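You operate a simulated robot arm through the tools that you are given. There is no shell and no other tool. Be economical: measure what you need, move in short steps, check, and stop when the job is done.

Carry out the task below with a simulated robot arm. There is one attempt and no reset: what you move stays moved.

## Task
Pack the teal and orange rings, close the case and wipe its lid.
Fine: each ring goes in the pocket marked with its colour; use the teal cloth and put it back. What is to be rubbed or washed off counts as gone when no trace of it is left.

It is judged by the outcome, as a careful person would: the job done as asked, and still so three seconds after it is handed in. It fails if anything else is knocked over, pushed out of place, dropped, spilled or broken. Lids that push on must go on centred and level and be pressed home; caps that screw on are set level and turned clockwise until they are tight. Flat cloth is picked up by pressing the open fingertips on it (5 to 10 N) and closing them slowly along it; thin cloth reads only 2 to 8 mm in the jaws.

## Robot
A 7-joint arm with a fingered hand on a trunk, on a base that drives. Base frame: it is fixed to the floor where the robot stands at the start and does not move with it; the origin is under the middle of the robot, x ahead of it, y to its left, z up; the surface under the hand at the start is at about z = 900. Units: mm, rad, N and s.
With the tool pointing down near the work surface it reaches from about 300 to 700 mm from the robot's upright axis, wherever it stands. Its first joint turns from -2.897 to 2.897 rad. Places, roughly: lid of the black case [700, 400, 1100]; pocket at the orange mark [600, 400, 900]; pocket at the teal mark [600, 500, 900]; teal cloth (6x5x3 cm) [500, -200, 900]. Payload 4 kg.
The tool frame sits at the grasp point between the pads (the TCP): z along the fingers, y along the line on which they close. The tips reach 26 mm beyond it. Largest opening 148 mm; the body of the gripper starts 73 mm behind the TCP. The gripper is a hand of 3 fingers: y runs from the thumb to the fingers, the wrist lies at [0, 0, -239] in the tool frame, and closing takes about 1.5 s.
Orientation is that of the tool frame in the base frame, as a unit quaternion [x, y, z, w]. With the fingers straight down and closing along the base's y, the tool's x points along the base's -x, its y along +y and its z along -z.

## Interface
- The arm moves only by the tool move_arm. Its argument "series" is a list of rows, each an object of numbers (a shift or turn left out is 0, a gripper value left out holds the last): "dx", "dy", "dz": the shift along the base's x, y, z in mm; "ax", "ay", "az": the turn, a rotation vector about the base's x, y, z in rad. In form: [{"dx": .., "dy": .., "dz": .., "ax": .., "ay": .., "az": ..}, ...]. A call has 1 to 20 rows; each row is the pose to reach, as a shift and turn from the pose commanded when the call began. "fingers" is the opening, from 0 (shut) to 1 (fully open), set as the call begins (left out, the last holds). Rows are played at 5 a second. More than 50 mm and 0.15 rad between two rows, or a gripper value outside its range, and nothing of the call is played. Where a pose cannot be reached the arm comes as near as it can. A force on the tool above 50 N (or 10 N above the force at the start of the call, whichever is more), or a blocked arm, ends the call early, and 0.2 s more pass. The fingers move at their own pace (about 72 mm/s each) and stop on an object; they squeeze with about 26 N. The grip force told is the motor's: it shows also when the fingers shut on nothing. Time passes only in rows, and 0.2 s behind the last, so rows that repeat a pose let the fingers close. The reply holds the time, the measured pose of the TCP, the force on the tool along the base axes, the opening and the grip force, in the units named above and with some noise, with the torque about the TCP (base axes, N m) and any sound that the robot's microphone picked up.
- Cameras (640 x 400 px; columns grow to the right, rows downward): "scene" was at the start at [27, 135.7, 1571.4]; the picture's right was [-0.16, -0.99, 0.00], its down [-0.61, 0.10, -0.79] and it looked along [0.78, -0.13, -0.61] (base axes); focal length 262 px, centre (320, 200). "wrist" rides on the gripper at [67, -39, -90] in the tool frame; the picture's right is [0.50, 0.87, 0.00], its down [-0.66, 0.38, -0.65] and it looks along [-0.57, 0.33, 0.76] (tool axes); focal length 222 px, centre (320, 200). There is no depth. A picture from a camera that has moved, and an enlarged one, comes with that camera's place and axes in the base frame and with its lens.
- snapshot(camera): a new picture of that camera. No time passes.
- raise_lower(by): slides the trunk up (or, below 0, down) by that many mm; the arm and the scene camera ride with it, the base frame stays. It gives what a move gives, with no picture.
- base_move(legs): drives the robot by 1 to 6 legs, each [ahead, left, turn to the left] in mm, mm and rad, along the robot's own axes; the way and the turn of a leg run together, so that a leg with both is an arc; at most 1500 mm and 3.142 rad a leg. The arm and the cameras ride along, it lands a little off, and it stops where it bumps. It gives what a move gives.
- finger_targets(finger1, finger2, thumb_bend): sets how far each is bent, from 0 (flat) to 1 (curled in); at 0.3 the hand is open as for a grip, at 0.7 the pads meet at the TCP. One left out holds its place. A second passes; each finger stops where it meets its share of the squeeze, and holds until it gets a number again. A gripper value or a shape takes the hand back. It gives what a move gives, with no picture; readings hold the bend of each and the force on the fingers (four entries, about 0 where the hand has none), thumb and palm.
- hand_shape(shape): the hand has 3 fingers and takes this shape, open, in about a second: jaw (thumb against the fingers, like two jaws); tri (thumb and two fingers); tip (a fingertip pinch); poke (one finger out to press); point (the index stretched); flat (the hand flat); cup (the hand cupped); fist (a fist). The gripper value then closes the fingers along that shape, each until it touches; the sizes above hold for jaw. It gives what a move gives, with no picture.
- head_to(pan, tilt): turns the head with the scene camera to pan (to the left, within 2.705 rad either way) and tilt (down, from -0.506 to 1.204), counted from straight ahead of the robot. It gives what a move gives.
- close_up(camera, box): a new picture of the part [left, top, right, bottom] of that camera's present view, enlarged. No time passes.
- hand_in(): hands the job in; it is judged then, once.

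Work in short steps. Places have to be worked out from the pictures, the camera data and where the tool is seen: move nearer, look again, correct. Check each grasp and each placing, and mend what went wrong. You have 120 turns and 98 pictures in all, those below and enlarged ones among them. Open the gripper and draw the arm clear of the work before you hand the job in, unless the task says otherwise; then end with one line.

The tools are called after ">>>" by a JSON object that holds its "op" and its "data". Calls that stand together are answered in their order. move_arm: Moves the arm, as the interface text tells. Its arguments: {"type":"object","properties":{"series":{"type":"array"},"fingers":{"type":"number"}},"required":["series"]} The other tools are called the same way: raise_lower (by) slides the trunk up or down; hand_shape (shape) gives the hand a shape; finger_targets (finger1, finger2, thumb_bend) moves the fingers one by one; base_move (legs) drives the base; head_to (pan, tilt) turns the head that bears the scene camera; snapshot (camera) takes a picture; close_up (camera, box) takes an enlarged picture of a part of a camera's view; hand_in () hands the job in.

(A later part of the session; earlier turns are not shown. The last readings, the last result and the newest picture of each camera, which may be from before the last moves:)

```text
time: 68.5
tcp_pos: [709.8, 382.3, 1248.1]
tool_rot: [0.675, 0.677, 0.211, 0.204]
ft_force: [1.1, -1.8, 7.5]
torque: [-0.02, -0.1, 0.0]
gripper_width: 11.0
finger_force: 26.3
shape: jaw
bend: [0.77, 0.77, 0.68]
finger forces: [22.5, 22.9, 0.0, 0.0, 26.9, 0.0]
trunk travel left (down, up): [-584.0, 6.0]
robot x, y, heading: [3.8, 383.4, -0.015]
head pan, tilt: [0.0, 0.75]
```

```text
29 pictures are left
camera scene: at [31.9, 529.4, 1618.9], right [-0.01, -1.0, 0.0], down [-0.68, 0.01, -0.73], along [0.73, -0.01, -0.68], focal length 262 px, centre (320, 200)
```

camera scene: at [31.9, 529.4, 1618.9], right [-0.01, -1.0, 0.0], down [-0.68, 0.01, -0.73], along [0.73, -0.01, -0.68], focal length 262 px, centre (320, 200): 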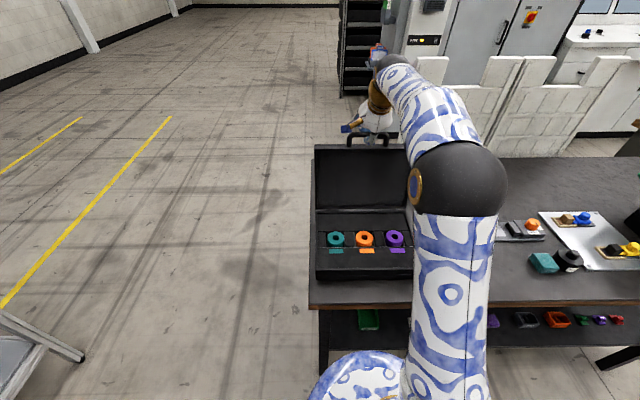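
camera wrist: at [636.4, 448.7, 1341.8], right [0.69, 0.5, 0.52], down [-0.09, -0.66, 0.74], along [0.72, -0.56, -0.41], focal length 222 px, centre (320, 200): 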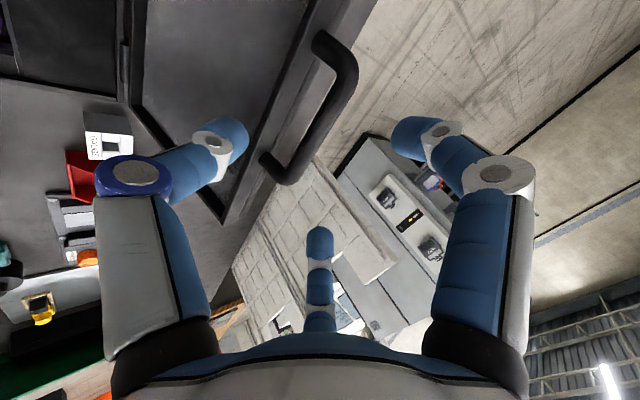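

The lid follows. Continuing through vertical with small steps, watching the force (it asks for slightly higher).

>>> {"op": "move_arm", "data": {"series": [{"dx": -10, "dz": 3}, {"dx": -20, "dz": 4}, {"dx": -30, "dz": 4.5}, {"dx": -40, "dz": 4.5}, {"dx": -52, "dz": 4}, {"dx": -64, "dz": 2.5}, {"dx": -76, "dz": 0.5}, {"dx": -86, "dz": -1.5}, {"dx": -96, "dz": -4}]}}

```text
time: 70.5
tcp_pos: [611.9, 384.3, 1243.8]
tool_rot: [0.676, 0.676, 0.21, 0.206]
ft_force: [-3.4, -0.4, 15.0]
torque: [-0.06, -0.31, -0.02]
gripper_width: 10.9
finger_force: 26.4
shape: jaw
bend: [0.78, 0.78, 0.68]
finger forces: [32.0, 36.3, 0.0, 0.0, 29.1, 0.0]
trunk travel left (down, up): [-584.0, 6.0]
robot x, y, heading: [7.6, 381.5, -0.015]
head pan, tilt: [0.0, 0.75]
```

Force suggests the arc centre (for the TCP) is about [665,970], R≈282. I correct and continue lowering to ~40° past vertical.

>>> {"op": "move_arm", "data": {"series": [{"dx": -4, "dz": 3}, {"dx": -12, "dz": 1}, {"dx": -20, "dz": -1}, {"dx": -31, "dz": -4.5}, {"dx": -43, "dz": -8.5}, {"dx": -55, "dz": -13}, {"dx": -66, "dz": -18}, {"dx": -77, "dz": -23.5}, {"dx": -88, "dz": -29.5}, {"dx": -98, "dz": -36}, {"dx": -108.5, "dz": -42.5}]}}

```text
time: 73.0
tcp_pos: [509.8, 383.1, 1198.5]
tool_rot: [0.676, 0.677, 0.209, 0.203]
ft_force: [14.5, -1.9, -20.9]
torque: [-0.06, -0.28, 0.03]
gripper_width: 7.9
finger_force: 25.8
shape: jaw
bend: [0.77, 0.77, 0.68]
finger forces: [0.0, 28.3, 0.1, 0.0, 26.9, 0.0]
trunk travel left (down, up): [-584.0, 6.0]
robot x, y, heading: [6.1, 378.6, -0.012]
head pan, tilt: [0.0, 0.75]
```

The bar pulls inward (14.5, −20.9 N): I'm a bit too far out. I move ~8 mm toward the hinge and look.

>>> {"op": "move_arm", "data": {"series": [{"dx": 2, "dz": -3}, {"dx": 4.5, "dz": -6.5}, {"dx": 4.5, "dz": -6.5}]}}

>>> {"op": "close_up", "data": {"camera": "wrist", "box": [160, 50, 480, 250]}}

```text
time: 73.8
tcp_pos: [509.3, 383.1, 1195.8]
tool_rot: [0.675, 0.677, 0.211, 0.204]
ft_force: [-4.0, -0.3, 6.7]
torque: [-0.05, -0.09, 0.02]
gripper_width: 9.2
finger_force: 26.1
shape: jaw
bend: [0.78, 0.78, 0.68]
finger forces: [0.1, 0.0, 0.0, 0.0, 29.7, 0.1]
trunk travel left (down, up): [-584.0, 6.0]
robot x, y, heading: [6.7, 382.0, -0.012]
head pan, tilt: [0.0, 0.75]
```

```text
2.00 times, centred on (320, 150) of wrist
camera zoom: at [426.9, 450.1, 1248.5], right [0.71, 0.5, 0.49], down [-0.05, -0.66, 0.75], along [0.7, -0.56, -0.45], focal length 444 px, centre (320, 300)
```

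zoom: 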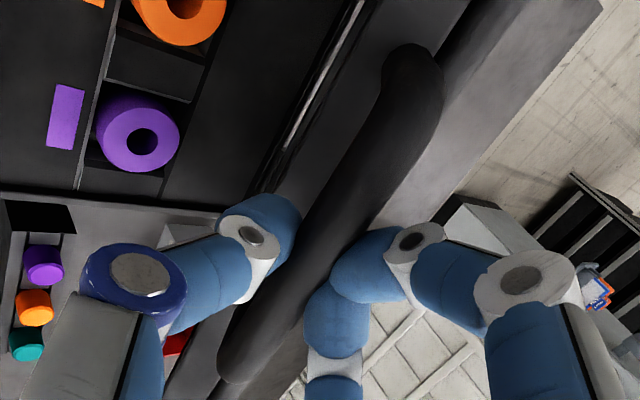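

The bar stays caged with the thumb under it and low force. Continue the arc to ~65° past vertical.

>>> {"op": "move_arm", "data": {"series": [{"dx": -10, "dz": -8}, {"dx": -20, "dz": -16.5}, {"dx": -31, "dz": -27}, {"dx": -42, "dz": -38.5}, {"dx": -52, "dz": -51}, {"dx": -62, "dz": -64}, {"dx": -71, "dz": -78}, {"dx": -79, "dz": -92}, {"dx": -87, "dz": -107}]}}

>>> {"op": "snapshot", "data": {"camera": "scene"}}

```text
time: 75.8
tcp_pos: [425.0, 382.6, 1084.9]
tool_rot: [0.676, 0.676, 0.211, 0.204]
ft_force: [10.9, -1.5, -5.1]
torque: [-0.06, -0.46, -0.01]
gripper_width: 9.4
finger_force: 26.6
shape: jaw
bend: [0.79, 0.79, 0.68]
finger forces: [0.0, 0.1, 0.0, 0.1, 33.1, 0.0]
trunk travel left (down, up): [-584.0, 6.0]
robot x, y, heading: [1.2, 382.1, -0.014]
head pan, tilt: [0.0, 0.75]
```

```text
27 pictures are left
camera scene: at [34.5, 529.3, 1618.8], right [-0.01, -1.0, 0.0], down [-0.68, 0.01, -0.73], along [0.73, -0.01, -0.68], focal length 262 px, centre (320, 200)
```

scene: 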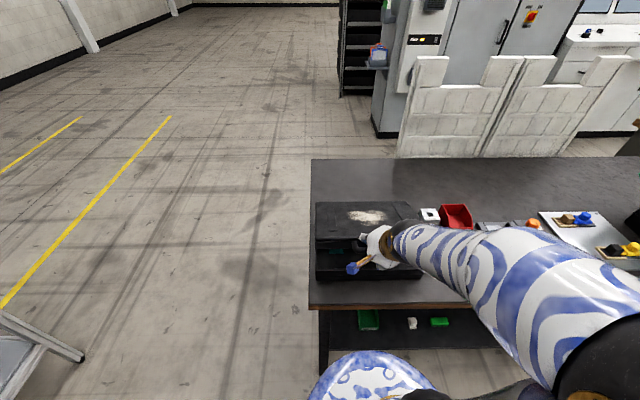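

The lid is nearly closed and a pale smudge is visible on it. Continue lowering until it seats.

>>> {"op": "move_arm", "data": {"series": [{"dx": -3, "dz": -9}, {"dx": -8, "dz": -19}, {"dx": -12, "dz": -30}, {"dx": -15, "dz": -42}, {"dx": -18, "dz": -54}, {"dx": -20, "dz": -66}, {"dx": -22, "dz": -78}, {"dx": -23, "dz": -90}]}}

>>> {"op": "close_up", "data": {"camera": "scene", "box": [300, 190, 428, 290]}}

```text
time: 77.5
tcp_pos: [437.8, 381.1, 1042.1]
tool_rot: [0.676, 0.676, 0.21, 0.203]
ft_force: [-30.5, -6.0, 7.5]
torque: [-0.04, 0.14, -0.09]
gripper_width: 9.7
finger_force: 26.1
shape: jaw
bend: [0.79, 0.78, 0.71]
finger forces: [45.2, 35.8, 0.0, 0.1, 1.6, 0.0]
out of reach, approached as far as the arm can: row 1, 2, 3, 4, 5, 6, 7, 8
trunk travel left (down, up): [-584.0, 6.0]
robot x, y, heading: [1.7, 380.1, -0.016]
head pan, tilt: [0.0, 0.75]
```

```text
4.00 times, centred on (364, 240) of scene
camera zoom: at [26.8, 528.7, 1619.0], right [-0.01, -1.0, 0.0], down [-0.68, 0.01, -0.73], along [0.73, -0.01, -0.68], focal length 1050 px, centre (144, 40)
```

zoom: 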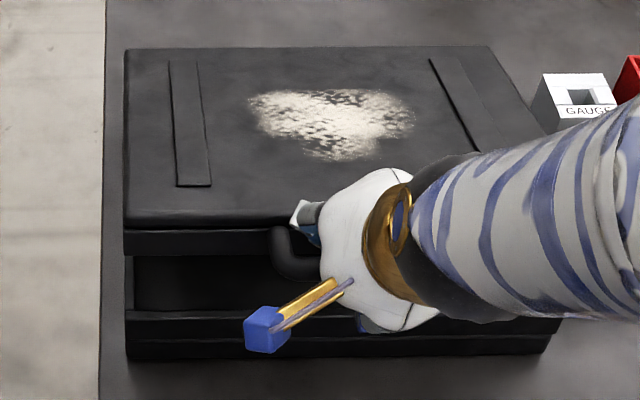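

The wrist is too close to the body at this pitch. I tilt the hand back toward vertical while moving out to relieve the −30 N push.

>>> {"op": "move_arm", "data": {"series": [{"dx": -4, "ay": 0.1}, {"dx": -10, "ay": 0.2}, {"dx": -15, "ay": 0.3}, {"dx": -20, "ay": 0.4}, {"dx": -20, "ay": 0.4}]}}

```text
time: 78.8
tcp_pos: [421.7, 384.6, 1042.4]
tool_rot: [0.705, 0.703, 0.07, 0.066]
ft_force: [4.2, 1.0, -2.7]
torque: [0.03, -0.01, 0.04]
gripper_width: 8.7
finger_force: 25.6
shape: jaw
bend: [0.78, 0.78, 0.71]
finger forces: [0.6, 2.1, 0.0, 0.0, 0.0, 0.0]
trunk travel left (down, up): [-584.0, 6.0]
robot x, y, heading: [5.2, 378.4, -0.014]
head pan, tilt: [0.0, 0.75]
```

Forces are now small. Continue lowering along the arc.

>>> {"op": "move_arm", "data": {"series": [{"dx": -3, "dz": -8}, {"dx": -5, "dz": -16}, {"dx": -7, "dz": -24}, {"dx": -8, "dz": -32}, {"dx": -9, "dz": -40}]}}

>>> {"op": "close_up", "data": {"camera": "scene", "box": [300, 190, 428, 290]}}

```text
time: 80.0
tcp_pos: [414.7, 383.0, 1001.6]
tool_rot: [0.703, 0.705, 0.072, 0.064]
ft_force: [-0.2, 0.2, -1.4]
torque: [0.03, -0.04, 0.02]
gripper_width: 8.7
finger_force: 26.3
shape: jaw
bend: [0.78, 0.78, 0.71]
finger forces: [0.1, 0.8, 0.0, 0.0, 0.4, 0.0]
trunk travel left (down, up): [-584.0, 6.0]
robot x, y, heading: [6.6, 380.6, -0.015]
head pan, tilt: [0.0, 0.75]
```

```text
4.00 times, centred on (364, 240) of scene
camera zoom: at [32.5, 529.7, 1618.8], right [-0.01, -1.0, 0.0], down [-0.68, 0.01, -0.73], along [0.73, -0.01, -0.68], focal length 1050 px, centre (144, 40)
```

zoom: 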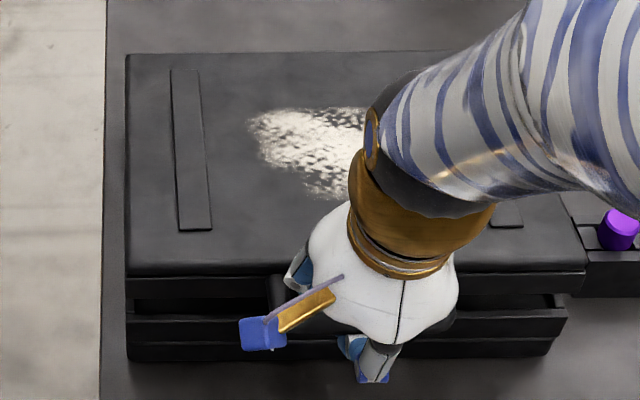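

The lid keeps following; a small gap remains. Lower further until it seats.

>>> {"op": "move_arm", "data": {"series": [{"dx": -1, "dz": -7}, {"dx": -2, "dz": -14}, {"dx": -2, "dz": -21}, {"dx": -2, "dz": -28}, {"dx": -2, "dz": -35}, {"dx": -2, "dz": -35}]}}

>>> {"op": "close_up", "data": {"camera": "scene", "box": [300, 190, 428, 290]}}

```text
time: 81.3
tcp_pos: [410.5, 385.0, 967.6]
tool_rot: [0.704, 0.704, 0.071, 0.066]
ft_force: [-0.4, -0.3, 0.2]
torque: [0.02, 0.02, -0.02]
gripper_width: 8.8
finger_force: 25.6
shape: jaw
bend: [0.78, 0.78, 0.71]
finger forces: [0.1, 0.0, 0.1, 0.1, 0.0, 0.1]
trunk travel left (down, up): [-584.0, 6.0]
robot x, y, heading: [6.2, 378.6, -0.014]
head pan, tilt: [0.0, 0.75]
```

```text
4.00 times, centred on (364, 240) of scene
camera zoom: at [32.5, 529.7, 1618.8], right [-0.01, -1.0, 0.0], down [-0.68, 0.01, -0.73], along [0.73, -0.01, -0.68], focal length 1050 px, centre (144, 40)
```

zoom: 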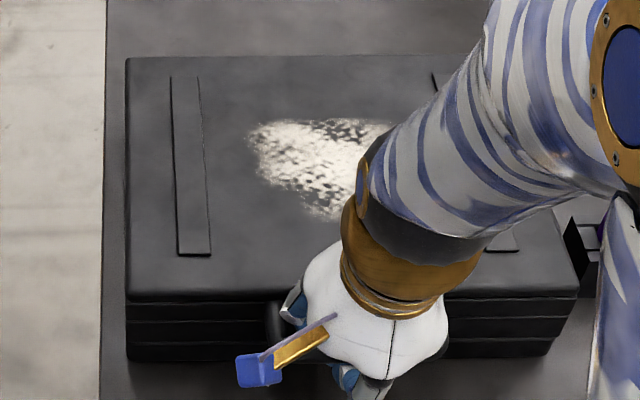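

The lid appears closed. I open the fingers slightly and slide up off the bar.

>>> {"op": "move_arm", "data": {"series": [{}, {}, {}, {"dz": 8}, {"dz": 18}, {"dz": 30}, {"dz": 45}, {"dz": 65}], "fingers": 0.25}}

```text
time: 83.2
tcp_pos: [409.9, 384.9, 1032.3]
tool_rot: [0.703, 0.704, 0.071, 0.066]
ft_force: [0.0, 0.1, 0.7]
torque: [0.02, 0.04, 0.03]
gripper_width: 36.8
finger_force: 0.0
shape: jaw
bend: [0.76, 0.76, 0.7]
finger forces: [0.0, 0.0, 0.0, 0.0, 0.0, 0.0]
trunk travel left (down, up): [-584.0, 6.0]
robot x, y, heading: [4.8, 378.1, -0.011]
head pan, tilt: [0.0, 0.75]
```

Free of the handle. I level the hand, close the fingers, and go above the lid's front to press it home; also look at the whole scene.

>>> {"op": "move_arm", "data": {"series": [{"dz": 40, "ay": 0.1}, {"dz": 60, "dx": 10, "ay": 0.2}, {"dz": 60, "dx": 30, "ay": 0.2}, {"dz": 60, "dx": 55, "ay": 0.2}, {"dz": 40, "dx": 65, "ay": 0.2}, {"dz": 40, "dx": 65, "ay": 0.2}], "fingers": 0}}

>>> {"op": "snapshot", "data": {"camera": "wrist"}}

>>> {"op": "close_up", "data": {"camera": "scene", "box": [300, 190, 444, 290]}}

```text
time: 84.5
tcp_pos: [476.2, 386.8, 1071.7]
tool_rot: [0.708, 0.707, 0.002, -0.005]
ft_force: [-0.4, 0.1, -0.3]
torque: [-0.01, -0.02, 0.0]
gripper_width: 0.1
finger_force: 25.9
shape: jaw
bend: [0.7, 0.7, 0.7]
finger forces: [0.0, 0.0, 0.1, 0.1, 0.1, 0.0]
trunk travel left (down, up): [-584.0, 6.0]
robot x, y, heading: [4.5, 380.4, -0.013]
head pan, tilt: [0.0, 0.75]
```

```text
23 pictures are left
camera wrist: at [438.4, 452.8, 1162.7], right [0.87, 0.5, 0.0], down [0.38, -0.66, 0.65], along [0.32, -0.56, -0.76], focal length 222 px, centre (320, 200)
```

wrist: 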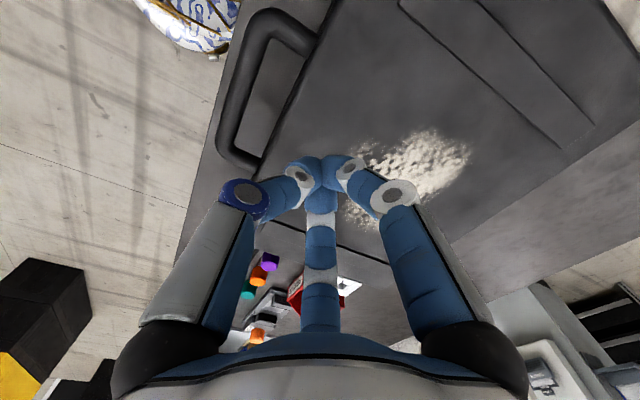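

```text
4.00 times, centred on (372, 240) of scene
camera zoom: at [32.4, 529.6, 1618.8], right [-0.01, -1.0, 0.0], down [-0.68, 0.01, -0.73], along [0.73, -0.01, -0.68], focal length 1050 px, centre (112, 40)
```

zoom: 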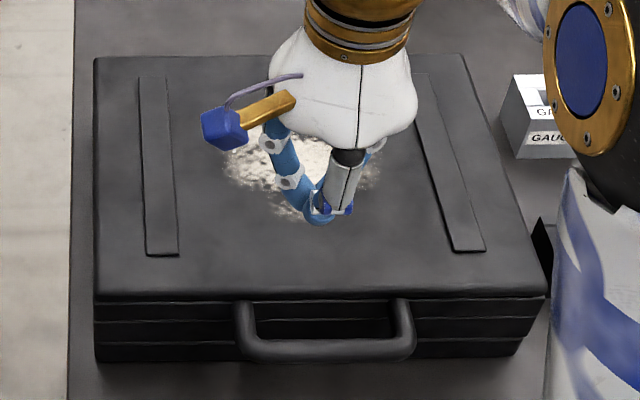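

The lid is shut. I press its front edge area down gently (off the smudge) to be sure, which also gives the lid height.

>>> {"op": "move_arm", "data": {"series": [{"dx": -20}, {"dx": -22, "dz": -10}, {"dx": -22, "dz": -20}, {"dx": -22, "dz": -28}, {"dx": -22, "dz": -34}, {"dx": -22, "dz": -38}]}}

>>> {"op": "move_arm", "data": {"series": [{"dz": -3}, {"dz": -6}, {"dz": -9}, {"dz": -12}]}}

```text
time: 86.0
tcp_pos: [454.8, 383.3, 1033.6]
tool_rot: [0.708, 0.707, 0.001, -0.004]
ft_force: [0.2, 1.5, 0.1]
torque: [0.02, 0.02, -0.02]
gripper_width: 0.0
finger_force: 26.2
shape: jaw
bend: [0.7, 0.7, 0.7]
finger forces: [0.0, 0.0, 0.1, 0.0, 0.1, 0.0]
trunk travel left (down, up): [-584.0, 6.0]
robot x, y, heading: [3.9, 375.5, -0.019]
head pan, tilt: [0.0, 0.75]
```

```text
time: 87.0
tcp_pos: [454.6, 383.9, 1023.2]
tool_rot: [0.708, 0.706, 0.002, -0.004]
ft_force: [1.5, -0.8, 16.1]
torque: [-0.03, -0.16, 0.01]
gripper_width: 0.0
finger_force: 26.5
shape: jaw
bend: [0.7, 0.7, 0.7]
finger forces: [0.0, 0.0, 0.0, 0.1, 0.0, 0.0]
trunk travel left (down, up): [-584.0, 6.0]
robot x, y, heading: [4.3, 379.9, -0.015]
head pan, tilt: [0.0, 0.75]
```

Contact at TCP z≈1024 (lid top ≈ 998). One firmer press, then lift and drive back right for the cloth.

>>> {"op": "move_arm", "data": {"series": [{"dz": -3}, {"dz": -6}, {"dz": -6}, {"dz": 10}, {"dz": 40}, {"dz": 80}]}}

>>> {"op": "base_move", "data": {"legs": [[-4, -380, 0.013]]}}

>>> {"op": "head_to", "data": {"pan": -0.3, "tilt": 0.85}}

```text
time: 87.5
tcp_pos: [454.5, 384.2, 1022.5]
tool_rot: [0.708, 0.706, 0.006, 0.0]
ft_force: [-5.6, -0.6, 28.6]
torque: [-0.08, 0.31, -0.01]
gripper_width: 0.0
finger_force: 26.2
shape: jaw
bend: [0.7, 0.7, 0.7]
finger forces: [0.0, 0.0, 0.0, 0.1, 0.0, 0.0]
trunk travel left (down, up): [-584.0, 6.0]
robot x, y, heading: [2.9, 381.2, -0.017]
head pan, tilt: [0.0, 0.75]
stopped in row 2: the force on the tool passed its limit at 55 N (the readings are from after the stop); the commanded pose is now the measured one
```

```text
time: 89.9
tcp_pos: [449.7, 9.6, 1020.0]
tool_rot: [0.703, 0.711, 0.004, -0.002]
ft_force: [-0.2, -0.3, -0.8]
torque: [0.02, -0.02, 0.01]
gripper_width: 0.2
finger_force: 26.1
shape: jaw
bend: [0.7, 0.7, 0.7]
finger forces: [0.0, 0.0, 0.1, 0.1, 0.0, 0.0]
trunk travel left (down, up): [-584.0, 6.0]
robot x, y, heading: [-1.2, -1.2, 0.004]
head pan, tilt: [0.0, 0.75]
```

```text
time: 90.7
tcp_pos: [449.1, 10.6, 1021.3]
tool_rot: [0.703, 0.711, 0.004, -0.002]
ft_force: [-0.2, 0.2, 0.6]
torque: [0.0, -0.01, -0.03]
gripper_width: 0.2
finger_force: 26.1
shape: jaw
bend: [0.7, 0.7, 0.7]
finger forces: [0.0, 0.0, 0.0, 0.1, 0.0, 0.0]
trunk travel left (down, up): [-584.0, 6.0]
robot x, y, heading: [-4.4, 3.2, 0.003]
head pan, tilt: [-0.3, 0.85]
```

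The press hit its force limit so the lift was skipped, and the drive began while touching the lid. I must check whether the case moved.

>>> {"op": "move_arm", "data": {"series": [{"dz": 30}, {"dz": 60}, {"dz": 60}]}}

>>> {"op": "snapshot", "data": {"camera": "scene"}}

```text
time: 91.5
tcp_pos: [450.4, 9.8, 1082.0]
tool_rot: [0.703, 0.711, 0.004, -0.002]
ft_force: [-0.2, -0.3, 0.9]
torque: [0.0, -0.03, -0.04]
gripper_width: 0.0
finger_force: 26.0
shape: jaw
bend: [0.7, 0.7, 0.7]
finger forces: [0.0, 0.1, 0.0, 0.0, 0.1, 0.1]
trunk travel left (down, up): [-584.0, 6.0]
robot x, y, heading: [-2.2, 1.0, -0.0]
head pan, tilt: [-0.3, 0.85]
```

```text
21 pictures are left
camera scene: at [15.6, 127.6, 1610.8], right [-0.3, -0.95, 0.0], down [-0.72, 0.22, -0.66], along [0.63, -0.2, -0.75], focal length 262 px, centre (320, 200)
```

scene: 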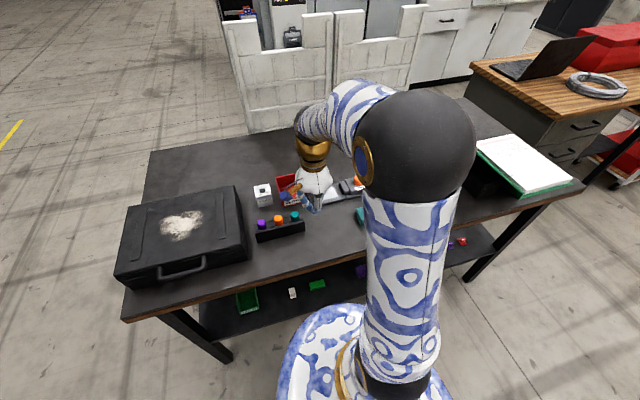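

The case looks in place (I'll verify more precisely on return). Now I go above the cloth near [487,-172].

>>> {"op": "move_arm", "data": {"series": [{"dx": 8, "dy": -40}, {"dx": 16, "dy": -80}, {"dx": 26, "dy": -120}, {"dx": 37, "dy": -160}, {"dx": 37, "dy": -182, "dz": -15}, {"dx": 37, "dy": -182, "dz": -42}, {"dx": 37, "dy": -182, "dz": -42}], "fingers": 0.62}}

>>> {"op": "snapshot", "data": {"camera": "wrist"}}

```text
time: 93.1
tcp_pos: [486.4, -170.9, 1038.3]
tool_rot: [0.703, 0.711, 0.004, -0.003]
ft_force: [0.0, 0.0, 0.6]
torque: [-0.01, -0.04, 0.0]
gripper_width: 91.8
finger_force: 0.1
shape: jaw
bend: [0.31, 0.31, 0.7]
finger forces: [0.0, 0.1, 0.0, 0.0, 0.0, 0.0]
trunk travel left (down, up): [-584.0, 6.0]
robot x, y, heading: [-0.2, -0.9, -0.002]
head pan, tilt: [-0.3, 0.85]
```

```text
20 pictures are left
camera wrist: at [448.9, -104.3, 1128.8], right [0.86, 0.51, 0.01], down [0.39, -0.66, 0.65], along [0.33, -0.56, -0.76], focal length 222 px, centre (320, 200)
```

wrist: 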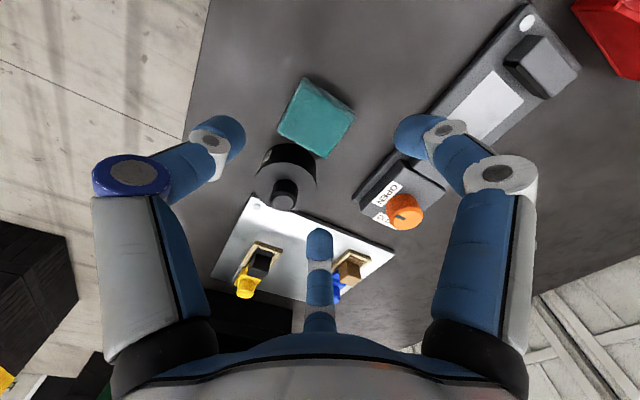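

The cloth is centred near [486,-173], with the grease bottle right beside it at −y. I rotate 25° so no finger comes near the bottle, then lower around the cloth to TCP z≈940.

>>> {"op": "move_arm", "data": {"series": [{"dy": -2, "az": 0.14}, {"dy": -2, "az": 0.28}, {"dy": -2, "az": 0.436}, {"dy": -2, "az": 0.436, "dz": -30}, {"dy": -2, "az": 0.436, "dz": -55}, {"dy": -2, "az": 0.436, "dz": -70}, {"dy": -2, "az": 0.436, "dz": -70}], "fingers": 0.6}}

>>> {"op": "snapshot", "data": {"camera": "wrist"}}

```text
refused: row 3 steps farther than a row can; nothing moved
```

```text
19 pictures are left
camera wrist: at [448.9, -104.3, 1128.8], right [0.86, 0.51, 0.01], down [0.39, -0.66, 0.65], along [0.33, -0.56, -0.76], focal length 222 px, centre (320, 200)
```

wrist: 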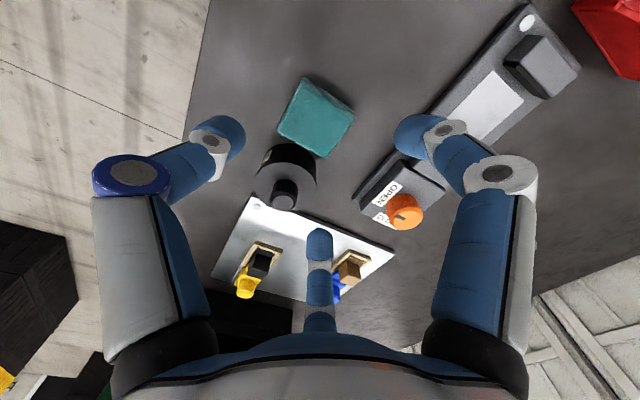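

A row's turn was slightly too large; repeating with smaller turns.

>>> {"op": "move_arm", "data": {"series": [{"dy": -2, "az": 0.14}, {"dy": -2, "az": 0.28}, {"dy": -2, "az": 0.41}, {"dy": -2, "az": 0.436, "dz": -30}, {"dy": -2, "az": 0.436, "dz": -55}, {"dy": -2, "az": 0.436, "dz": -70}, {"dy": -2, "az": 0.436, "dz": -70}], "fingers": 0.6}}

>>> {"op": "snapshot", "data": {"camera": "wrist"}}

```text
time: 94.7
tcp_pos: [486.5, -172.1, 967.3]
tool_rot: [0.533, 0.846, 0.003, -0.004]
ft_force: [-0.5, -0.3, 0.3]
torque: [0.0, 0.0, 0.0]
gripper_width: 89.2
finger_force: 0.0
shape: jaw
bend: [0.32, 0.32, 0.7]
finger forces: [0.0, 0.0, 0.0, 0.0, 0.0, 0.1]
trunk travel left (down, up): [-584.0, 6.0]
robot x, y, heading: [-3.0, 0.4, 0.001]
head pan, tilt: [-0.3, 0.85]
```

```text
18 pictures are left
camera wrist: at [423.9, -129.2, 1058.6], right [0.56, 0.83, 0.01], down [0.63, -0.43, 0.65], along [0.54, -0.36, -0.76], focal length 222 px, centre (320, 200)
```

wrist: 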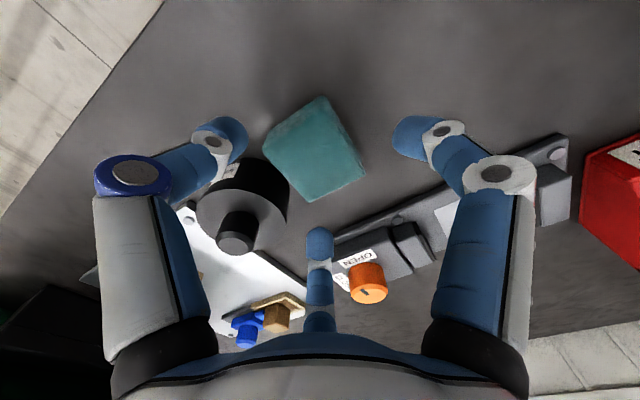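

Thumb would come near the bottle when closing, so I rotate back 13°, shift slightly (−3,+1) and lower to z≈938.

>>> {"op": "move_arm", "data": {"series": [{"dx": -3, "dy": 1, "az": -0.12}, {"dx": -3, "dy": 1, "az": -0.23}, {"dx": -3, "dy": 1, "az": -0.23, "dz": -10}, {"dx": -3, "dy": 1, "az": -0.23, "dz": -20}, {"dx": -3, "dy": 1, "az": -0.23, "dz": -29}]}}

>>> {"op": "snapshot", "data": {"camera": "wrist"}}

```text
time: 95.9
tcp_pos: [483.5, -172.9, 939.9]
tool_rot: [0.627, 0.779, 0.003, -0.004]
ft_force: [-0.8, -0.4, -0.8]
torque: [0.02, 0.01, -0.03]
gripper_width: 89.1
finger_force: 0.1
shape: jaw
bend: [0.32, 0.32, 0.7]
finger forces: [0.0, 0.0, 0.0, 0.0, 0.1, 0.0]
trunk travel left (down, up): [-584.0, 6.0]
robot x, y, heading: [-2.7, 3.0, -0.002]
head pan, tilt: [-0.3, 0.85]
```

```text
17 pictures are left
camera wrist: at [432.4, -115.5, 1030.5], right [0.74, 0.67, 0.01], down [0.51, -0.56, 0.65], along [0.44, -0.48, -0.76], focal length 222 px, centre (320, 200)
```

wrist: 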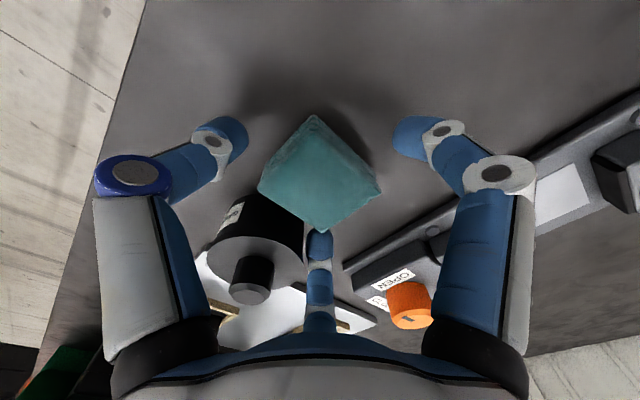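

Cloth centred, no contacts. Closing on it.

>>> {"op": "move_arm", "data": {"series": [{}, {}, {}, {}, {}, {}, {}, {}], "fingers": 0}}

>>> {"op": "move_arm", "data": {"series": [{"dz": 10}, {"dz": 30}, {"dz": 70}, {"dz": 110}, {"dz": 150}, {"dz": 150}]}}

>>> {"op": "close_up", "data": {"camera": "scene", "box": [284, 120, 444, 240]}}

```text
time: 97.7
tcp_pos: [482.7, -172.9, 939.7]
tool_rot: [0.625, 0.78, 0.003, -0.003]
ft_force: [-0.7, 0.9, 0.5]
torque: [-0.02, 0.0, -0.02]
gripper_width: 49.4
finger_force: 25.8
shape: jaw
bend: [0.77, 0.78, 0.7]
finger forces: [23.4, 19.4, 0.0, 0.1, 21.9, 0.0]
trunk travel left (down, up): [-584.0, 6.0]
robot x, y, heading: [0.6, 0.2, -0.001]
head pan, tilt: [-0.3, 0.85]
```

```text
time: 99.1
tcp_pos: [482.2, -170.4, 1089.7]
tool_rot: [0.627, 0.779, 0.004, -0.003]
ft_force: [0.3, 0.0, -0.1]
torque: [0.0, 0.04, 0.02]
gripper_width: 49.3
finger_force: 25.5
shape: jaw
bend: [0.77, 0.78, 0.7]
finger forces: [23.3, 19.6, 0.0, 0.0, 21.6, 0.1]
trunk travel left (down, up): [-584.0, 6.0]
robot x, y, heading: [-0.6, 2.8, -0.001]
head pan, tilt: [-0.3, 0.85]
```

```text
3.33 times, centred on (364, 180) of scene
camera zoom: at [15.6, 127.6, 1610.8], right [-0.3, -0.95, 0.0], down [-0.72, 0.22, -0.66], along [0.63, -0.2, -0.75], focal length 875 px, centre (173, 267)
```

zoom: 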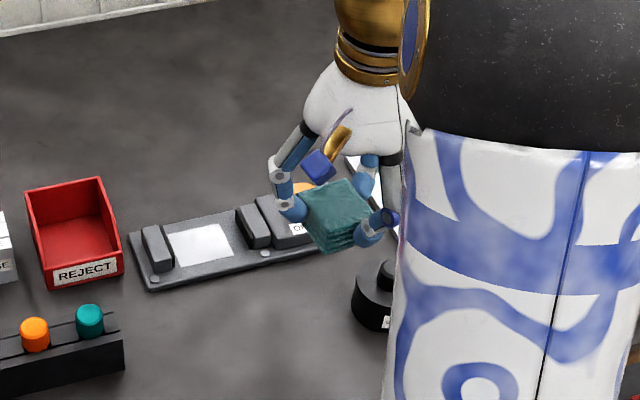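

Cloth held with its lower part hanging below the fingertips. Drive left to the case and view.

>>> {"op": "base_move", "data": {"legs": [[3, 380, 0]]}}

>>> {"op": "head_to", "data": {"pan": 0.0, "tilt": 0.75}}

>>> {"op": "close_up", "data": {"camera": "scene", "box": [300, 190, 444, 290]}}

```text
time: 101.5
tcp_pos: [486.5, 215.0, 1089.9]
tool_rot: [0.625, 0.781, 0.004, -0.003]
ft_force: [-0.6, 0.2, -0.5]
torque: [0.0, 0.0, 0.01]
gripper_width: 49.3
finger_force: 25.7
shape: jaw
bend: [0.77, 0.78, 0.7]
finger forces: [23.4, 19.5, 0.0, 0.0, 21.6, 0.1]
trunk travel left (down, up): [-584.0, 6.0]
robot x, y, heading: [0.5, 384.4, 0.005]
head pan, tilt: [-0.3, 0.85]
```

```text
time: 102.3
tcp_pos: [486.4, 213.4, 1088.2]
tool_rot: [0.625, 0.78, 0.003, -0.003]
ft_force: [0.5, 0.3, -0.5]
torque: [0.0, -0.04, 0.02]
gripper_width: 49.4
finger_force: 25.9
shape: jaw
bend: [0.77, 0.78, 0.7]
finger forces: [23.3, 19.6, 0.1, 0.1, 21.6, 0.1]
trunk travel left (down, up): [-584.0, 6.0]
robot x, y, heading: [1.9, 382.8, 0.009]
head pan, tilt: [0.0, 0.75]
```

```text
4.00 times, centred on (372, 240) of scene
camera zoom: at [26.4, 533.1, 1618.8], right [0.0, -1.0, 0.0], down [-0.68, 0.0, -0.73], along [0.73, 0.0, -0.68], focal length 1050 px, centre (112, 40)
```

zoom: 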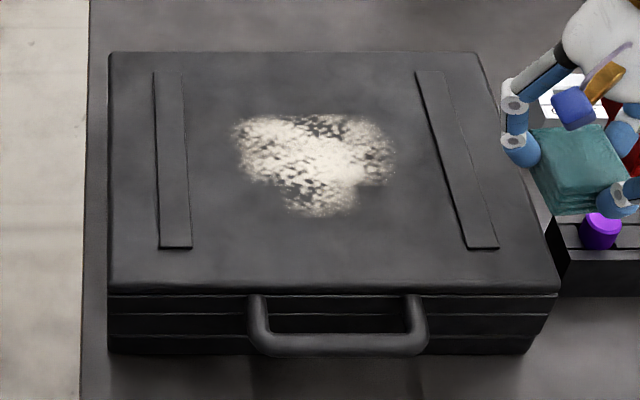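

The case has not moved (same offsets to table edge). The smudge spans x≈498–608, y≈308–448. I move above its near-right end and lower until light contact.

>>> {"op": "move_arm", "data": {"series": [{"dx": 10, "dy": 40}, {"dx": 20, "dy": 80}, {"dx": 24, "dy": 112}, {"dx": 24, "dy": 112, "dz": -25}, {"dx": 24, "dy": 112, "dz": -43}, {"dx": 24, "dy": 112, "dz": -46}, {"dx": 24, "dy": 112, "dz": -49}]}}

>>> {"op": "move_arm", "data": {"series": [{"dz": -1.5}, {"dz": -3}, {"dz": -3}]}}

```text
time: 103.9
tcp_pos: [510.6, 326.9, 1040.2]
tool_rot: [0.626, 0.78, 0.003, -0.003]
ft_force: [0.3, -0.3, -1.0]
torque: [-0.03, 0.01, -0.02]
gripper_width: 49.1
finger_force: 26.3
shape: jaw
bend: [0.77, 0.78, 0.7]
finger forces: [23.3, 19.6, 0.0, 0.0, 21.4, 0.0]
trunk travel left (down, up): [-584.0, 6.0]
robot x, y, heading: [-0.6, 383.0, 0.005]
head pan, tilt: [0.0, 0.75]
```

```text
time: 104.7
tcp_pos: [509.2, 325.9, 1036.7]
tool_rot: [0.625, 0.78, 0.003, -0.003]
ft_force: [-0.3, 0.0, -0.3]
torque: [0.0, 0.01, 0.03]
gripper_width: 49.0
finger_force: 26.0
shape: jaw
bend: [0.77, 0.78, 0.7]
finger forces: [23.3, 19.7, 0.1, 0.0, 21.4, 0.1]
trunk travel left (down, up): [-584.0, 6.0]
robot x, y, heading: [-1.6, 382.2, 0.006]
head pan, tilt: [0.0, 0.75]
```

No contact yet at z≈1036.7; lowering a few mm more.

>>> {"op": "move_arm", "data": {"series": [{"dz": -1.5}, {"dz": -3}, {"dz": -4}, {"dz": -4}]}}

```text
time: 105.7
tcp_pos: [510.8, 325.4, 1033.9]
tool_rot: [0.625, 0.78, 0.004, -0.003]
ft_force: [-0.2, -1.0, 1.1]
torque: [0.03, -0.07, 0.03]
gripper_width: 48.9
finger_force: 26.7
shape: jaw
bend: [0.77, 0.78, 0.7]
finger forces: [23.1, 20.0, 0.0, 0.1, 21.7, 0.0]
trunk travel left (down, up): [-584.0, 6.0]
robot x, y, heading: [0.0, 383.9, 0.0]
head pan, tilt: [0.0, 0.75]
```

Contact just starting (~1 N at z≈1033.5). A bit lower for rubbing pressure.

>>> {"op": "move_arm", "data": {"series": [{"dz": -1}, {"dz": -2}, {"dz": -3}, {"dz": -3}]}}

```text
time: 106.7
tcp_pos: [508.8, 325.7, 1031.5]
tool_rot: [0.626, 0.78, 0.004, -0.001]
ft_force: [2.0, -1.5, 30.4]
torque: [0.11, -0.15, 0.06]
gripper_width: 49.9
finger_force: 26.0
shape: jaw
bend: [0.77, 0.78, 0.71]
finger forces: [27.4, 23.4, 0.0, 0.1, 24.9, 0.0]
trunk travel left (down, up): [-584.0, 6.0]
robot x, y, heading: [1.0, 381.6, -0.003]
head pan, tilt: [0.0, 0.75]
```

30 N is too firm; ease 1.8 mm and wipe the first lines across the smudge.

>>> {"op": "move_arm", "data": {"series": [{"dz": 1.8}, {"dz": 1.8, "dx": -4, "dy": 20}, {"dz": 1.8, "dx": -4, "dy": 45}, {"dz": 1.8, "dx": -4, "dy": 70}, {"dz": 1.8, "dx": -4, "dy": 95}, {"dz": 1.8, "dx": -4, "dy": 115}, {"dz": 1.8, "dx": 14, "dy": 115}, {"dz": 1.8, "dx": 14, "dy": 90}, {"dz": 1.8, "dx": 14, "dy": 65}, {"dz": 1.8, "dx": 14, "dy": 40}, {"dz": 1.8, "dx": 14, "dy": 15}, {"dz": 1.8, "dx": 14, "dy": -5}, {"dz": 1.8, "dx": 32, "dy": -5}, {"dz": 1.8, "dx": 32, "dy": 20}, {"dz": 1.8, "dx": 32, "dy": 45}, {"dz": 1.8, "dx": 32, "dy": 70}, {"dz": 1.8, "dx": 32, "dy": 95}, {"dz": 1.8, "dx": 32, "dy": 115}, {"dz": 1.8, "dx": 50, "dy": 115}]}}

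```text
time: 110.7
tcp_pos: [559.1, 441.6, 1032.4]
tool_rot: [0.624, 0.781, 0.005, -0.002]
ft_force: [-3.3, 0.0, 9.4]
torque: [0.13, 0.05, 0.01]
gripper_width: 50.0
finger_force: 25.8
shape: jaw
bend: [0.78, 0.78, 0.71]
finger forces: [25.5, 20.5, 0.1, 0.0, 24.8, 0.0]
trunk travel left (down, up): [-584.0, 6.0]
robot x, y, heading: [1.8, 380.2, -0.0]
head pan, tilt: [0.0, 0.75]
```

9.4 N, ideal. Continue over the far half.

>>> {"op": "move_arm", "data": {"series": [{"dy": -25}, {"dy": -50}, {"dy": -75}, {"dy": -100}, {"dy": -122}, {"dx": 18, "dy": -122}, {"dx": 18, "dy": -97}, {"dx": 18, "dy": -72}, {"dx": 18, "dy": -47}, {"dx": 18, "dy": -22}, {"dx": 18}, {"dx": 36}, {"dx": 36, "dy": -25}, {"dx": 36, "dy": -50}, {"dx": 36, "dy": -75}, {"dx": 36, "dy": -100}, {"dx": 36, "dy": -122}, {"dx": 48, "dy": -122}]}}

>>> {"op": "move_arm", "data": {"series": [{"dy": 25}, {"dy": 50}, {"dy": 75}, {"dy": 100}, {"dy": 122}, {"dy": 122, "dz": 15}, {"dx": -40, "dy": 90, "dz": 60}, {"dx": -80, "dy": 50, "dz": 80}, {"dx": -110, "dy": 5, "dz": 80}, {"dx": -120, "dy": -40, "dz": 80}, {"dx": -120, "dy": -85, "dz": 80}, {"dx": -120, "dy": -105, "dz": 80}]}}

>>> {"op": "close_up", "data": {"camera": "scene", "box": [300, 190, 444, 290]}}

```text
time: 114.5
tcp_pos: [606.1, 318.7, 1031.9]
tool_rot: [0.625, 0.78, 0.003, -0.003]
ft_force: [-1.9, -0.7, 5.7]
torque: [0.06, 0.05, 0.02]
gripper_width: 49.7
finger_force: 26.0
shape: jaw
bend: [0.78, 0.78, 0.71]
finger forces: [24.7, 20.5, 0.0, 0.1, 23.5, 0.0]
trunk travel left (down, up): [-584.0, 6.0]
robot x, y, heading: [1.6, 383.2, 0.001]
head pan, tilt: [0.0, 0.75]
```

```text
refused: row 7 steps farther than a row can; nothing moved
```

```text
4.00 times, centred on (372, 240) of scene
camera zoom: at [25.1, 533.2, 1618.9], right [0.0, -1.0, 0.0], down [-0.68, 0.0, -0.73], along [0.73, 0.0, -0.68], focal length 1050 px, centre (112, 40)
```

zoom: 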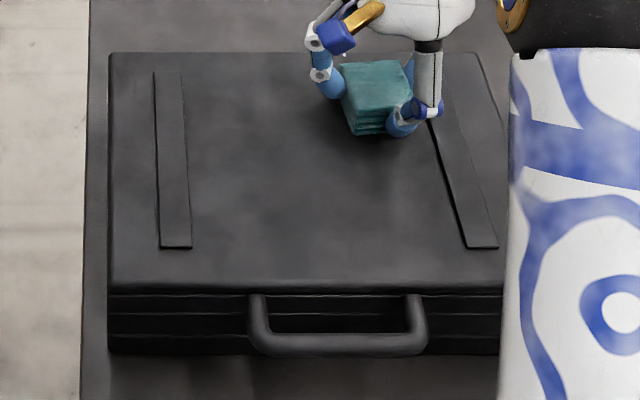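

The smudge is visibly gone; I finish the last line plus a second pass of strokes, then lift away for a close look.

>>> {"op": "move_arm", "data": {"series": [{"dy": 25}, {"dy": 50}, {"dy": 75}, {"dy": 100}, {"dy": 122}, {"dx": -28, "dy": 122}, {"dx": -56, "dy": 122}, {"dx": -84, "dy": 122}, {"dx": -108, "dy": 122}, {"dx": -108, "dy": 90}, {"dx": -70, "dy": 90}, {"dx": -35, "dy": 90}, {"dx": 0, "dy": 90}, {"dx": 0, "dy": 60}, {"dx": -35, "dy": 60}, {"dx": -70, "dy": 60}, {"dx": -108, "dy": 60}, {"dx": -108, "dy": 30}]}}

>>> {"op": "move_arm", "data": {"series": [{"dx": 35}, {"dx": 70}, {"dx": 108}, {"dx": 108, "dy": -30}, {"dx": 70, "dy": -30}, {"dx": 35, "dy": -30}, {"dx": 0, "dy": -30}, {"dx": 0, "dy": -30, "dz": 20}, {"dx": 0, "dy": -50, "dz": 60}, {"dx": 0, "dy": -95, "dz": 60}, {"dx": 0, "dy": -135, "dz": 60}]}}

>>> {"op": "close_up", "data": {"camera": "scene", "box": [308, 190, 436, 270]}}

```text
time: 118.3
tcp_pos: [500.5, 349.0, 1032.7]
tool_rot: [0.625, 0.781, 0.004, -0.003]
ft_force: [0.4, -0.1, -0.6]
torque: [-0.01, -0.01, -0.01]
gripper_width: 48.7
finger_force: 25.9
shape: jaw
bend: [0.77, 0.78, 0.71]
finger forces: [24.0, 21.4, 0.0, 0.0, 21.1, 0.1]
trunk travel left (down, up): [-584.0, 6.0]
robot x, y, heading: [2.3, 381.6, 0.003]
head pan, tilt: [0.0, 0.75]
```

```text
time: 120.7
tcp_pos: [498.6, 212.7, 1093.0]
tool_rot: [0.625, 0.781, 0.004, -0.003]
ft_force: [-0.2, -0.1, 0.1]
torque: [0.02, -0.01, -0.01]
gripper_width: 48.2
finger_force: 25.5
shape: jaw
bend: [0.77, 0.78, 0.71]
finger forces: [23.7, 21.3, 0.1, 0.1, 21.0, 0.0]
trunk travel left (down, up): [-584.0, 6.0]
robot x, y, heading: [-0.6, 380.4, -0.001]
head pan, tilt: [0.0, 0.75]
```

```text
5.00 times, centred on (372, 230) of scene
camera zoom: at [26.5, 532.7, 1618.9], right [0.0, -1.0, 0.0], down [-0.68, 0.0, -0.73], along [0.73, 0.0, -0.68], focal length 1312 px, centre (60, 50)
```

zoom: 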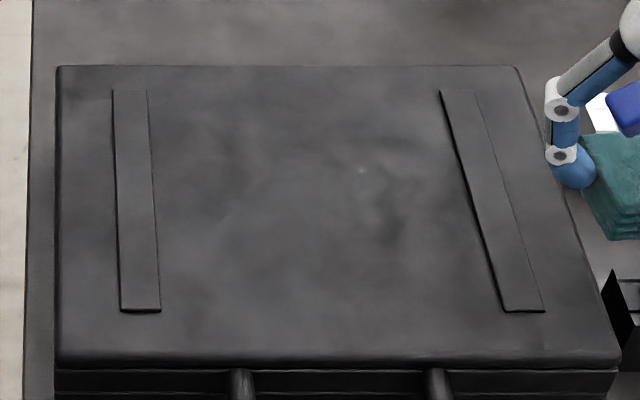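

Nearly spotless; there may be a faint trace near (362,170). Zooming.

>>> {"op": "close_up", "data": {"camera": "scene", "box": [342, 205, 406, 245]}}

```text
10.00 times, centred on (374, 225) of scene
camera zoom: at [26.5, 532.7, 1618.9], right [0.0, -1.0, 0.0], down [-0.68, 0.0, -0.73], along [0.73, 0.0, -0.68], focal length 2625 px, centre (-220, -50)
```

zoom: 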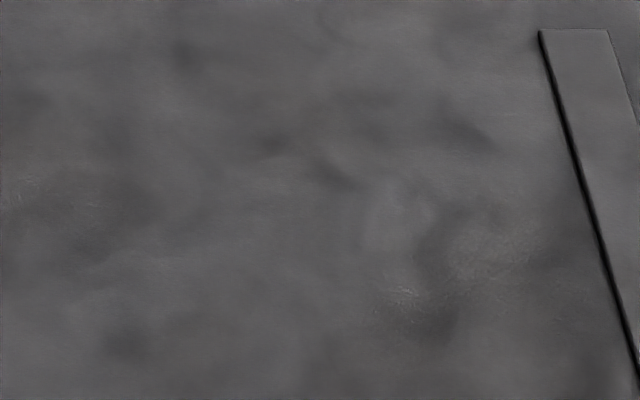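

Very faint hints remain near y≈310–345 and y≈460. I do another pass with proper pressure over a wider span (y 308–448).

>>> {"op": "move_arm", "data": {"series": [{"dx": 3, "dy": 40}, {"dx": 6, "dy": 80}, {"dx": 6, "dy": 97}, {"dx": 6, "dy": 97, "dz": -30}, {"dx": 6, "dy": 97, "dz": -55}, {"dx": 6, "dy": 97, "dz": -60}, {"dx": 6, "dy": 97, "dz": -62}, {"dx": 6, "dy": 97, "dz": -62}]}}

```text
time: 122.5
tcp_pos: [507.3, 310.9, 1031.0]
tool_rot: [0.625, 0.78, 0.004, -0.002]
ft_force: [-0.3, 0.4, 7.6]
torque: [0.1, -0.12, 0.04]
gripper_width: 48.1
finger_force: 26.0
shape: jaw
bend: [0.77, 0.78, 0.71]
finger forces: [23.8, 21.0, 0.0, 0.0, 20.8, 0.0]
trunk travel left (down, up): [-584.0, 6.0]
robot x, y, heading: [0.2, 384.5, 0.006]
head pan, tilt: [0.0, 0.75]
```

7.6 N contact; wiping with overlapping strokes at slightly more pressure.

>>> {"op": "move_arm", "data": {"series": [{"dz": -0.6, "dy": 28}, {"dz": -0.6, "dy": 56}, {"dz": -0.6, "dy": 84}, {"dz": -0.6, "dy": 112}, {"dz": -0.6, "dy": 138}, {"dz": -0.6, "dx": 18, "dy": 138}, {"dz": -0.6, "dx": 18, "dy": 110}, {"dz": -0.6, "dx": 18, "dy": 82}, {"dz": -0.6, "dx": 18, "dy": 54}, {"dz": -0.6, "dx": 18, "dy": 26}, {"dz": -0.6, "dx": 18, "dy": 0}, {"dz": -0.6, "dx": 36, "dy": 0}, {"dz": -0.6, "dx": 36, "dy": 28}, {"dz": -0.6, "dx": 36, "dy": 56}, {"dz": -0.6, "dx": 36, "dy": 84}, {"dz": -0.6, "dx": 36, "dy": 112}, {"dz": -0.6, "dx": 36, "dy": 138}, {"dz": -0.6, "dx": 54, "dy": 138}]}}

>>> {"op": "move_arm", "data": {"series": [{"dy": -28}, {"dy": -56}, {"dy": -84}, {"dy": -112}, {"dy": -138}, {"dx": 18, "dy": -138}, {"dx": 18, "dy": -110}, {"dx": 18, "dy": -82}, {"dx": 18, "dy": -54}, {"dx": 18, "dy": -26}, {"dx": 18}, {"dx": 36}, {"dx": 36, "dy": -28}, {"dx": 36, "dy": -56}, {"dx": 36, "dy": -84}, {"dx": 36, "dy": -112}, {"dx": 36, "dy": -138}, {"dx": 51, "dy": -138}]}}

>>> {"op": "move_arm", "data": {"series": [{"dy": 28}, {"dy": 56}, {"dy": 84}, {"dy": 112}, {"dy": 138}, {"dx": -25, "dy": 138}, {"dx": -25, "dy": 105}, {"dx": -25, "dy": 70}, {"dx": -25, "dy": 35}, {"dx": -25, "dy": 0}, {"dx": -50, "dy": 0}, {"dx": -50, "dy": 35}, {"dx": -75, "dy": 35}, {"dx": -75, "dy": 0}, {"dx": -75, "dy": 0, "dz": 20}, {"dx": -75, "dy": -20, "dz": 60}, {"dx": -75, "dy": -60, "dz": 60}, {"dx": -75, "dy": -100, "dz": 60}]}}

>>> {"op": "close_up", "data": {"camera": "scene", "box": [322, 195, 418, 255]}}

```text
time: 126.3
tcp_pos: [557.3, 450.4, 1029.4]
tool_rot: [0.625, 0.781, 0.005, -0.003]
ft_force: [-8.0, 1.5, 20.8]
torque: [-0.01, 0.26, -0.03]
gripper_width: 49.3
finger_force: 26.5
shape: jaw
bend: [0.78, 0.79, 0.72]
finger forces: [25.5, 22.2, 0.0, 0.0, 26.0, 0.1]
trunk travel left (down, up): [-584.0, 6.0]
robot x, y, heading: [1.3, 382.3, 0.002]
head pan, tilt: [0.0, 0.75]
```

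```text
time: 130.1
tcp_pos: [609.7, 308.1, 1030.1]
tool_rot: [0.625, 0.78, 0.004, -0.002]
ft_force: [-2.8, -0.3, 8.1]
torque: [0.09, -0.01, 0.05]
gripper_width: 48.2
finger_force: 25.9
shape: jaw
bend: [0.78, 0.78, 0.72]
finger forces: [25.1, 22.0, 0.1, 0.1, 21.9, 0.0]
trunk travel left (down, up): [-584.0, 6.0]
robot x, y, heading: [-1.6, 384.6, 0.004]
head pan, tilt: [0.0, 0.75]
```

```text
time: 133.9
tcp_pos: [537.2, 209.2, 1091.0]
tool_rot: [0.626, 0.78, 0.004, -0.003]
ft_force: [0.3, 0.1, -0.8]
torque: [0.03, 0.02, 0.01]
gripper_width: 46.6
finger_force: 25.4
shape: jaw
bend: [0.77, 0.78, 0.72]
finger forces: [24.2, 22.2, 0.0, 0.0, 18.6, 0.0]
trunk travel left (down, up): [-584.0, 6.0]
robot x, y, heading: [0.9, 380.4, 0.008]
head pan, tilt: [0.0, 0.75]
```

```text
6.67 times, centred on (370, 225) of scene
camera zoom: at [26.5, 532.7, 1618.9], right [0.0, -1.0, 0.0], down [-0.68, 0.0, -0.73], along [0.73, 0.0, -0.68], focal length 1750 px, centre (-13, 33)
```

zoom: 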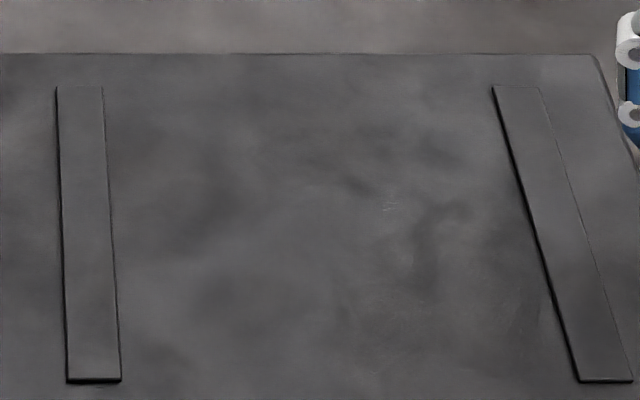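

A tiny light speck persists near [574,344]. I rub that place specifically, then lift and look at it with the wrist camera from close by.

>>> {"op": "move_arm", "data": {"series": [{"dx": 10, "dy": 40}, {"dx": 20, "dy": 80}, {"dx": 30, "dy": 115}, {"dx": 36, "dy": 134}, {"dx": 36, "dy": 134, "dz": -35}, {"dx": 36, "dy": 134, "dz": -57}, {"dx": 36, "dy": 134, "dz": -62}, {"dx": 36, "dy": 134, "dz": -62.5}, {"dx": 50, "dy": 134, "dz": -62.5}, {"dx": 50, "dy": 150, "dz": -62.5}, {"dx": 20, "dy": 150, "dz": -62.5}, {"dx": 20, "dy": 120, "dz": -62.5}, {"dx": 50, "dy": 120, "dz": -62.5}, {"dx": 36, "dy": 140, "dz": -62.5}, {"dx": 15, "dy": 140, "dz": -62.5}]}}

>>> {"op": "move_arm", "data": {"series": [{"dx": 15, "dy": -10}, {"dx": 35, "dy": 0}, {"dx": 35, "dy": 20}, {"dx": 5, "dy": 20}, {"dx": 5, "dy": -20}, {"dx": 35, "dy": -20}, {"dx": 35, "dy": -20, "dz": 20}, {"dx": 58, "dy": -42, "dz": 50}, {"dx": 58, "dy": -42, "dz": 50}]}}

>>> {"op": "snapshot", "data": {"camera": "wrist"}}

```text
time: 137.1
tcp_pos: [550.7, 350.9, 1028.7]
tool_rot: [0.625, 0.78, 0.005, -0.002]
ft_force: [5.6, -0.3, 20.8]
torque: [0.03, -0.27, -0.05]
gripper_width: 47.1
finger_force: 26.0
shape: jaw
bend: [0.79, 0.79, 0.73]
finger forces: [25.7, 25.2, 0.0, 0.0, 17.9, 0.0]
trunk travel left (down, up): [-584.0, 6.0]
robot x, y, heading: [3.5, 381.9, 0.005]
head pan, tilt: [0.0, 0.75]
```

```text
time: 139.1
tcp_pos: [610.0, 307.2, 1078.6]
tool_rot: [0.624, 0.781, 0.003, -0.003]
ft_force: [0.3, -0.1, -0.8]
torque: [0.01, 0.02, -0.01]
gripper_width: 46.7
finger_force: 26.2
shape: jaw
bend: [0.78, 0.78, 0.72]
finger forces: [24.2, 22.3, 0.1, 0.1, 17.5, 0.0]
trunk travel left (down, up): [-584.0, 6.0]
robot x, y, heading: [1.4, 384.8, 0.004]
head pan, tilt: [0.0, 0.75]
```

```text
10 pictures are left
camera wrist: at [558.6, 364.7, 1169.1], right [0.74, 0.68, 0.01], down [0.51, -0.56, 0.65], along [0.44, -0.47, -0.76], focal length 222 px, centre (320, 200)
```

wrist: 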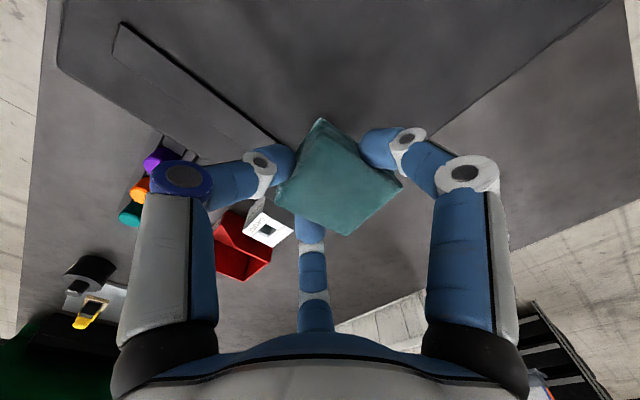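

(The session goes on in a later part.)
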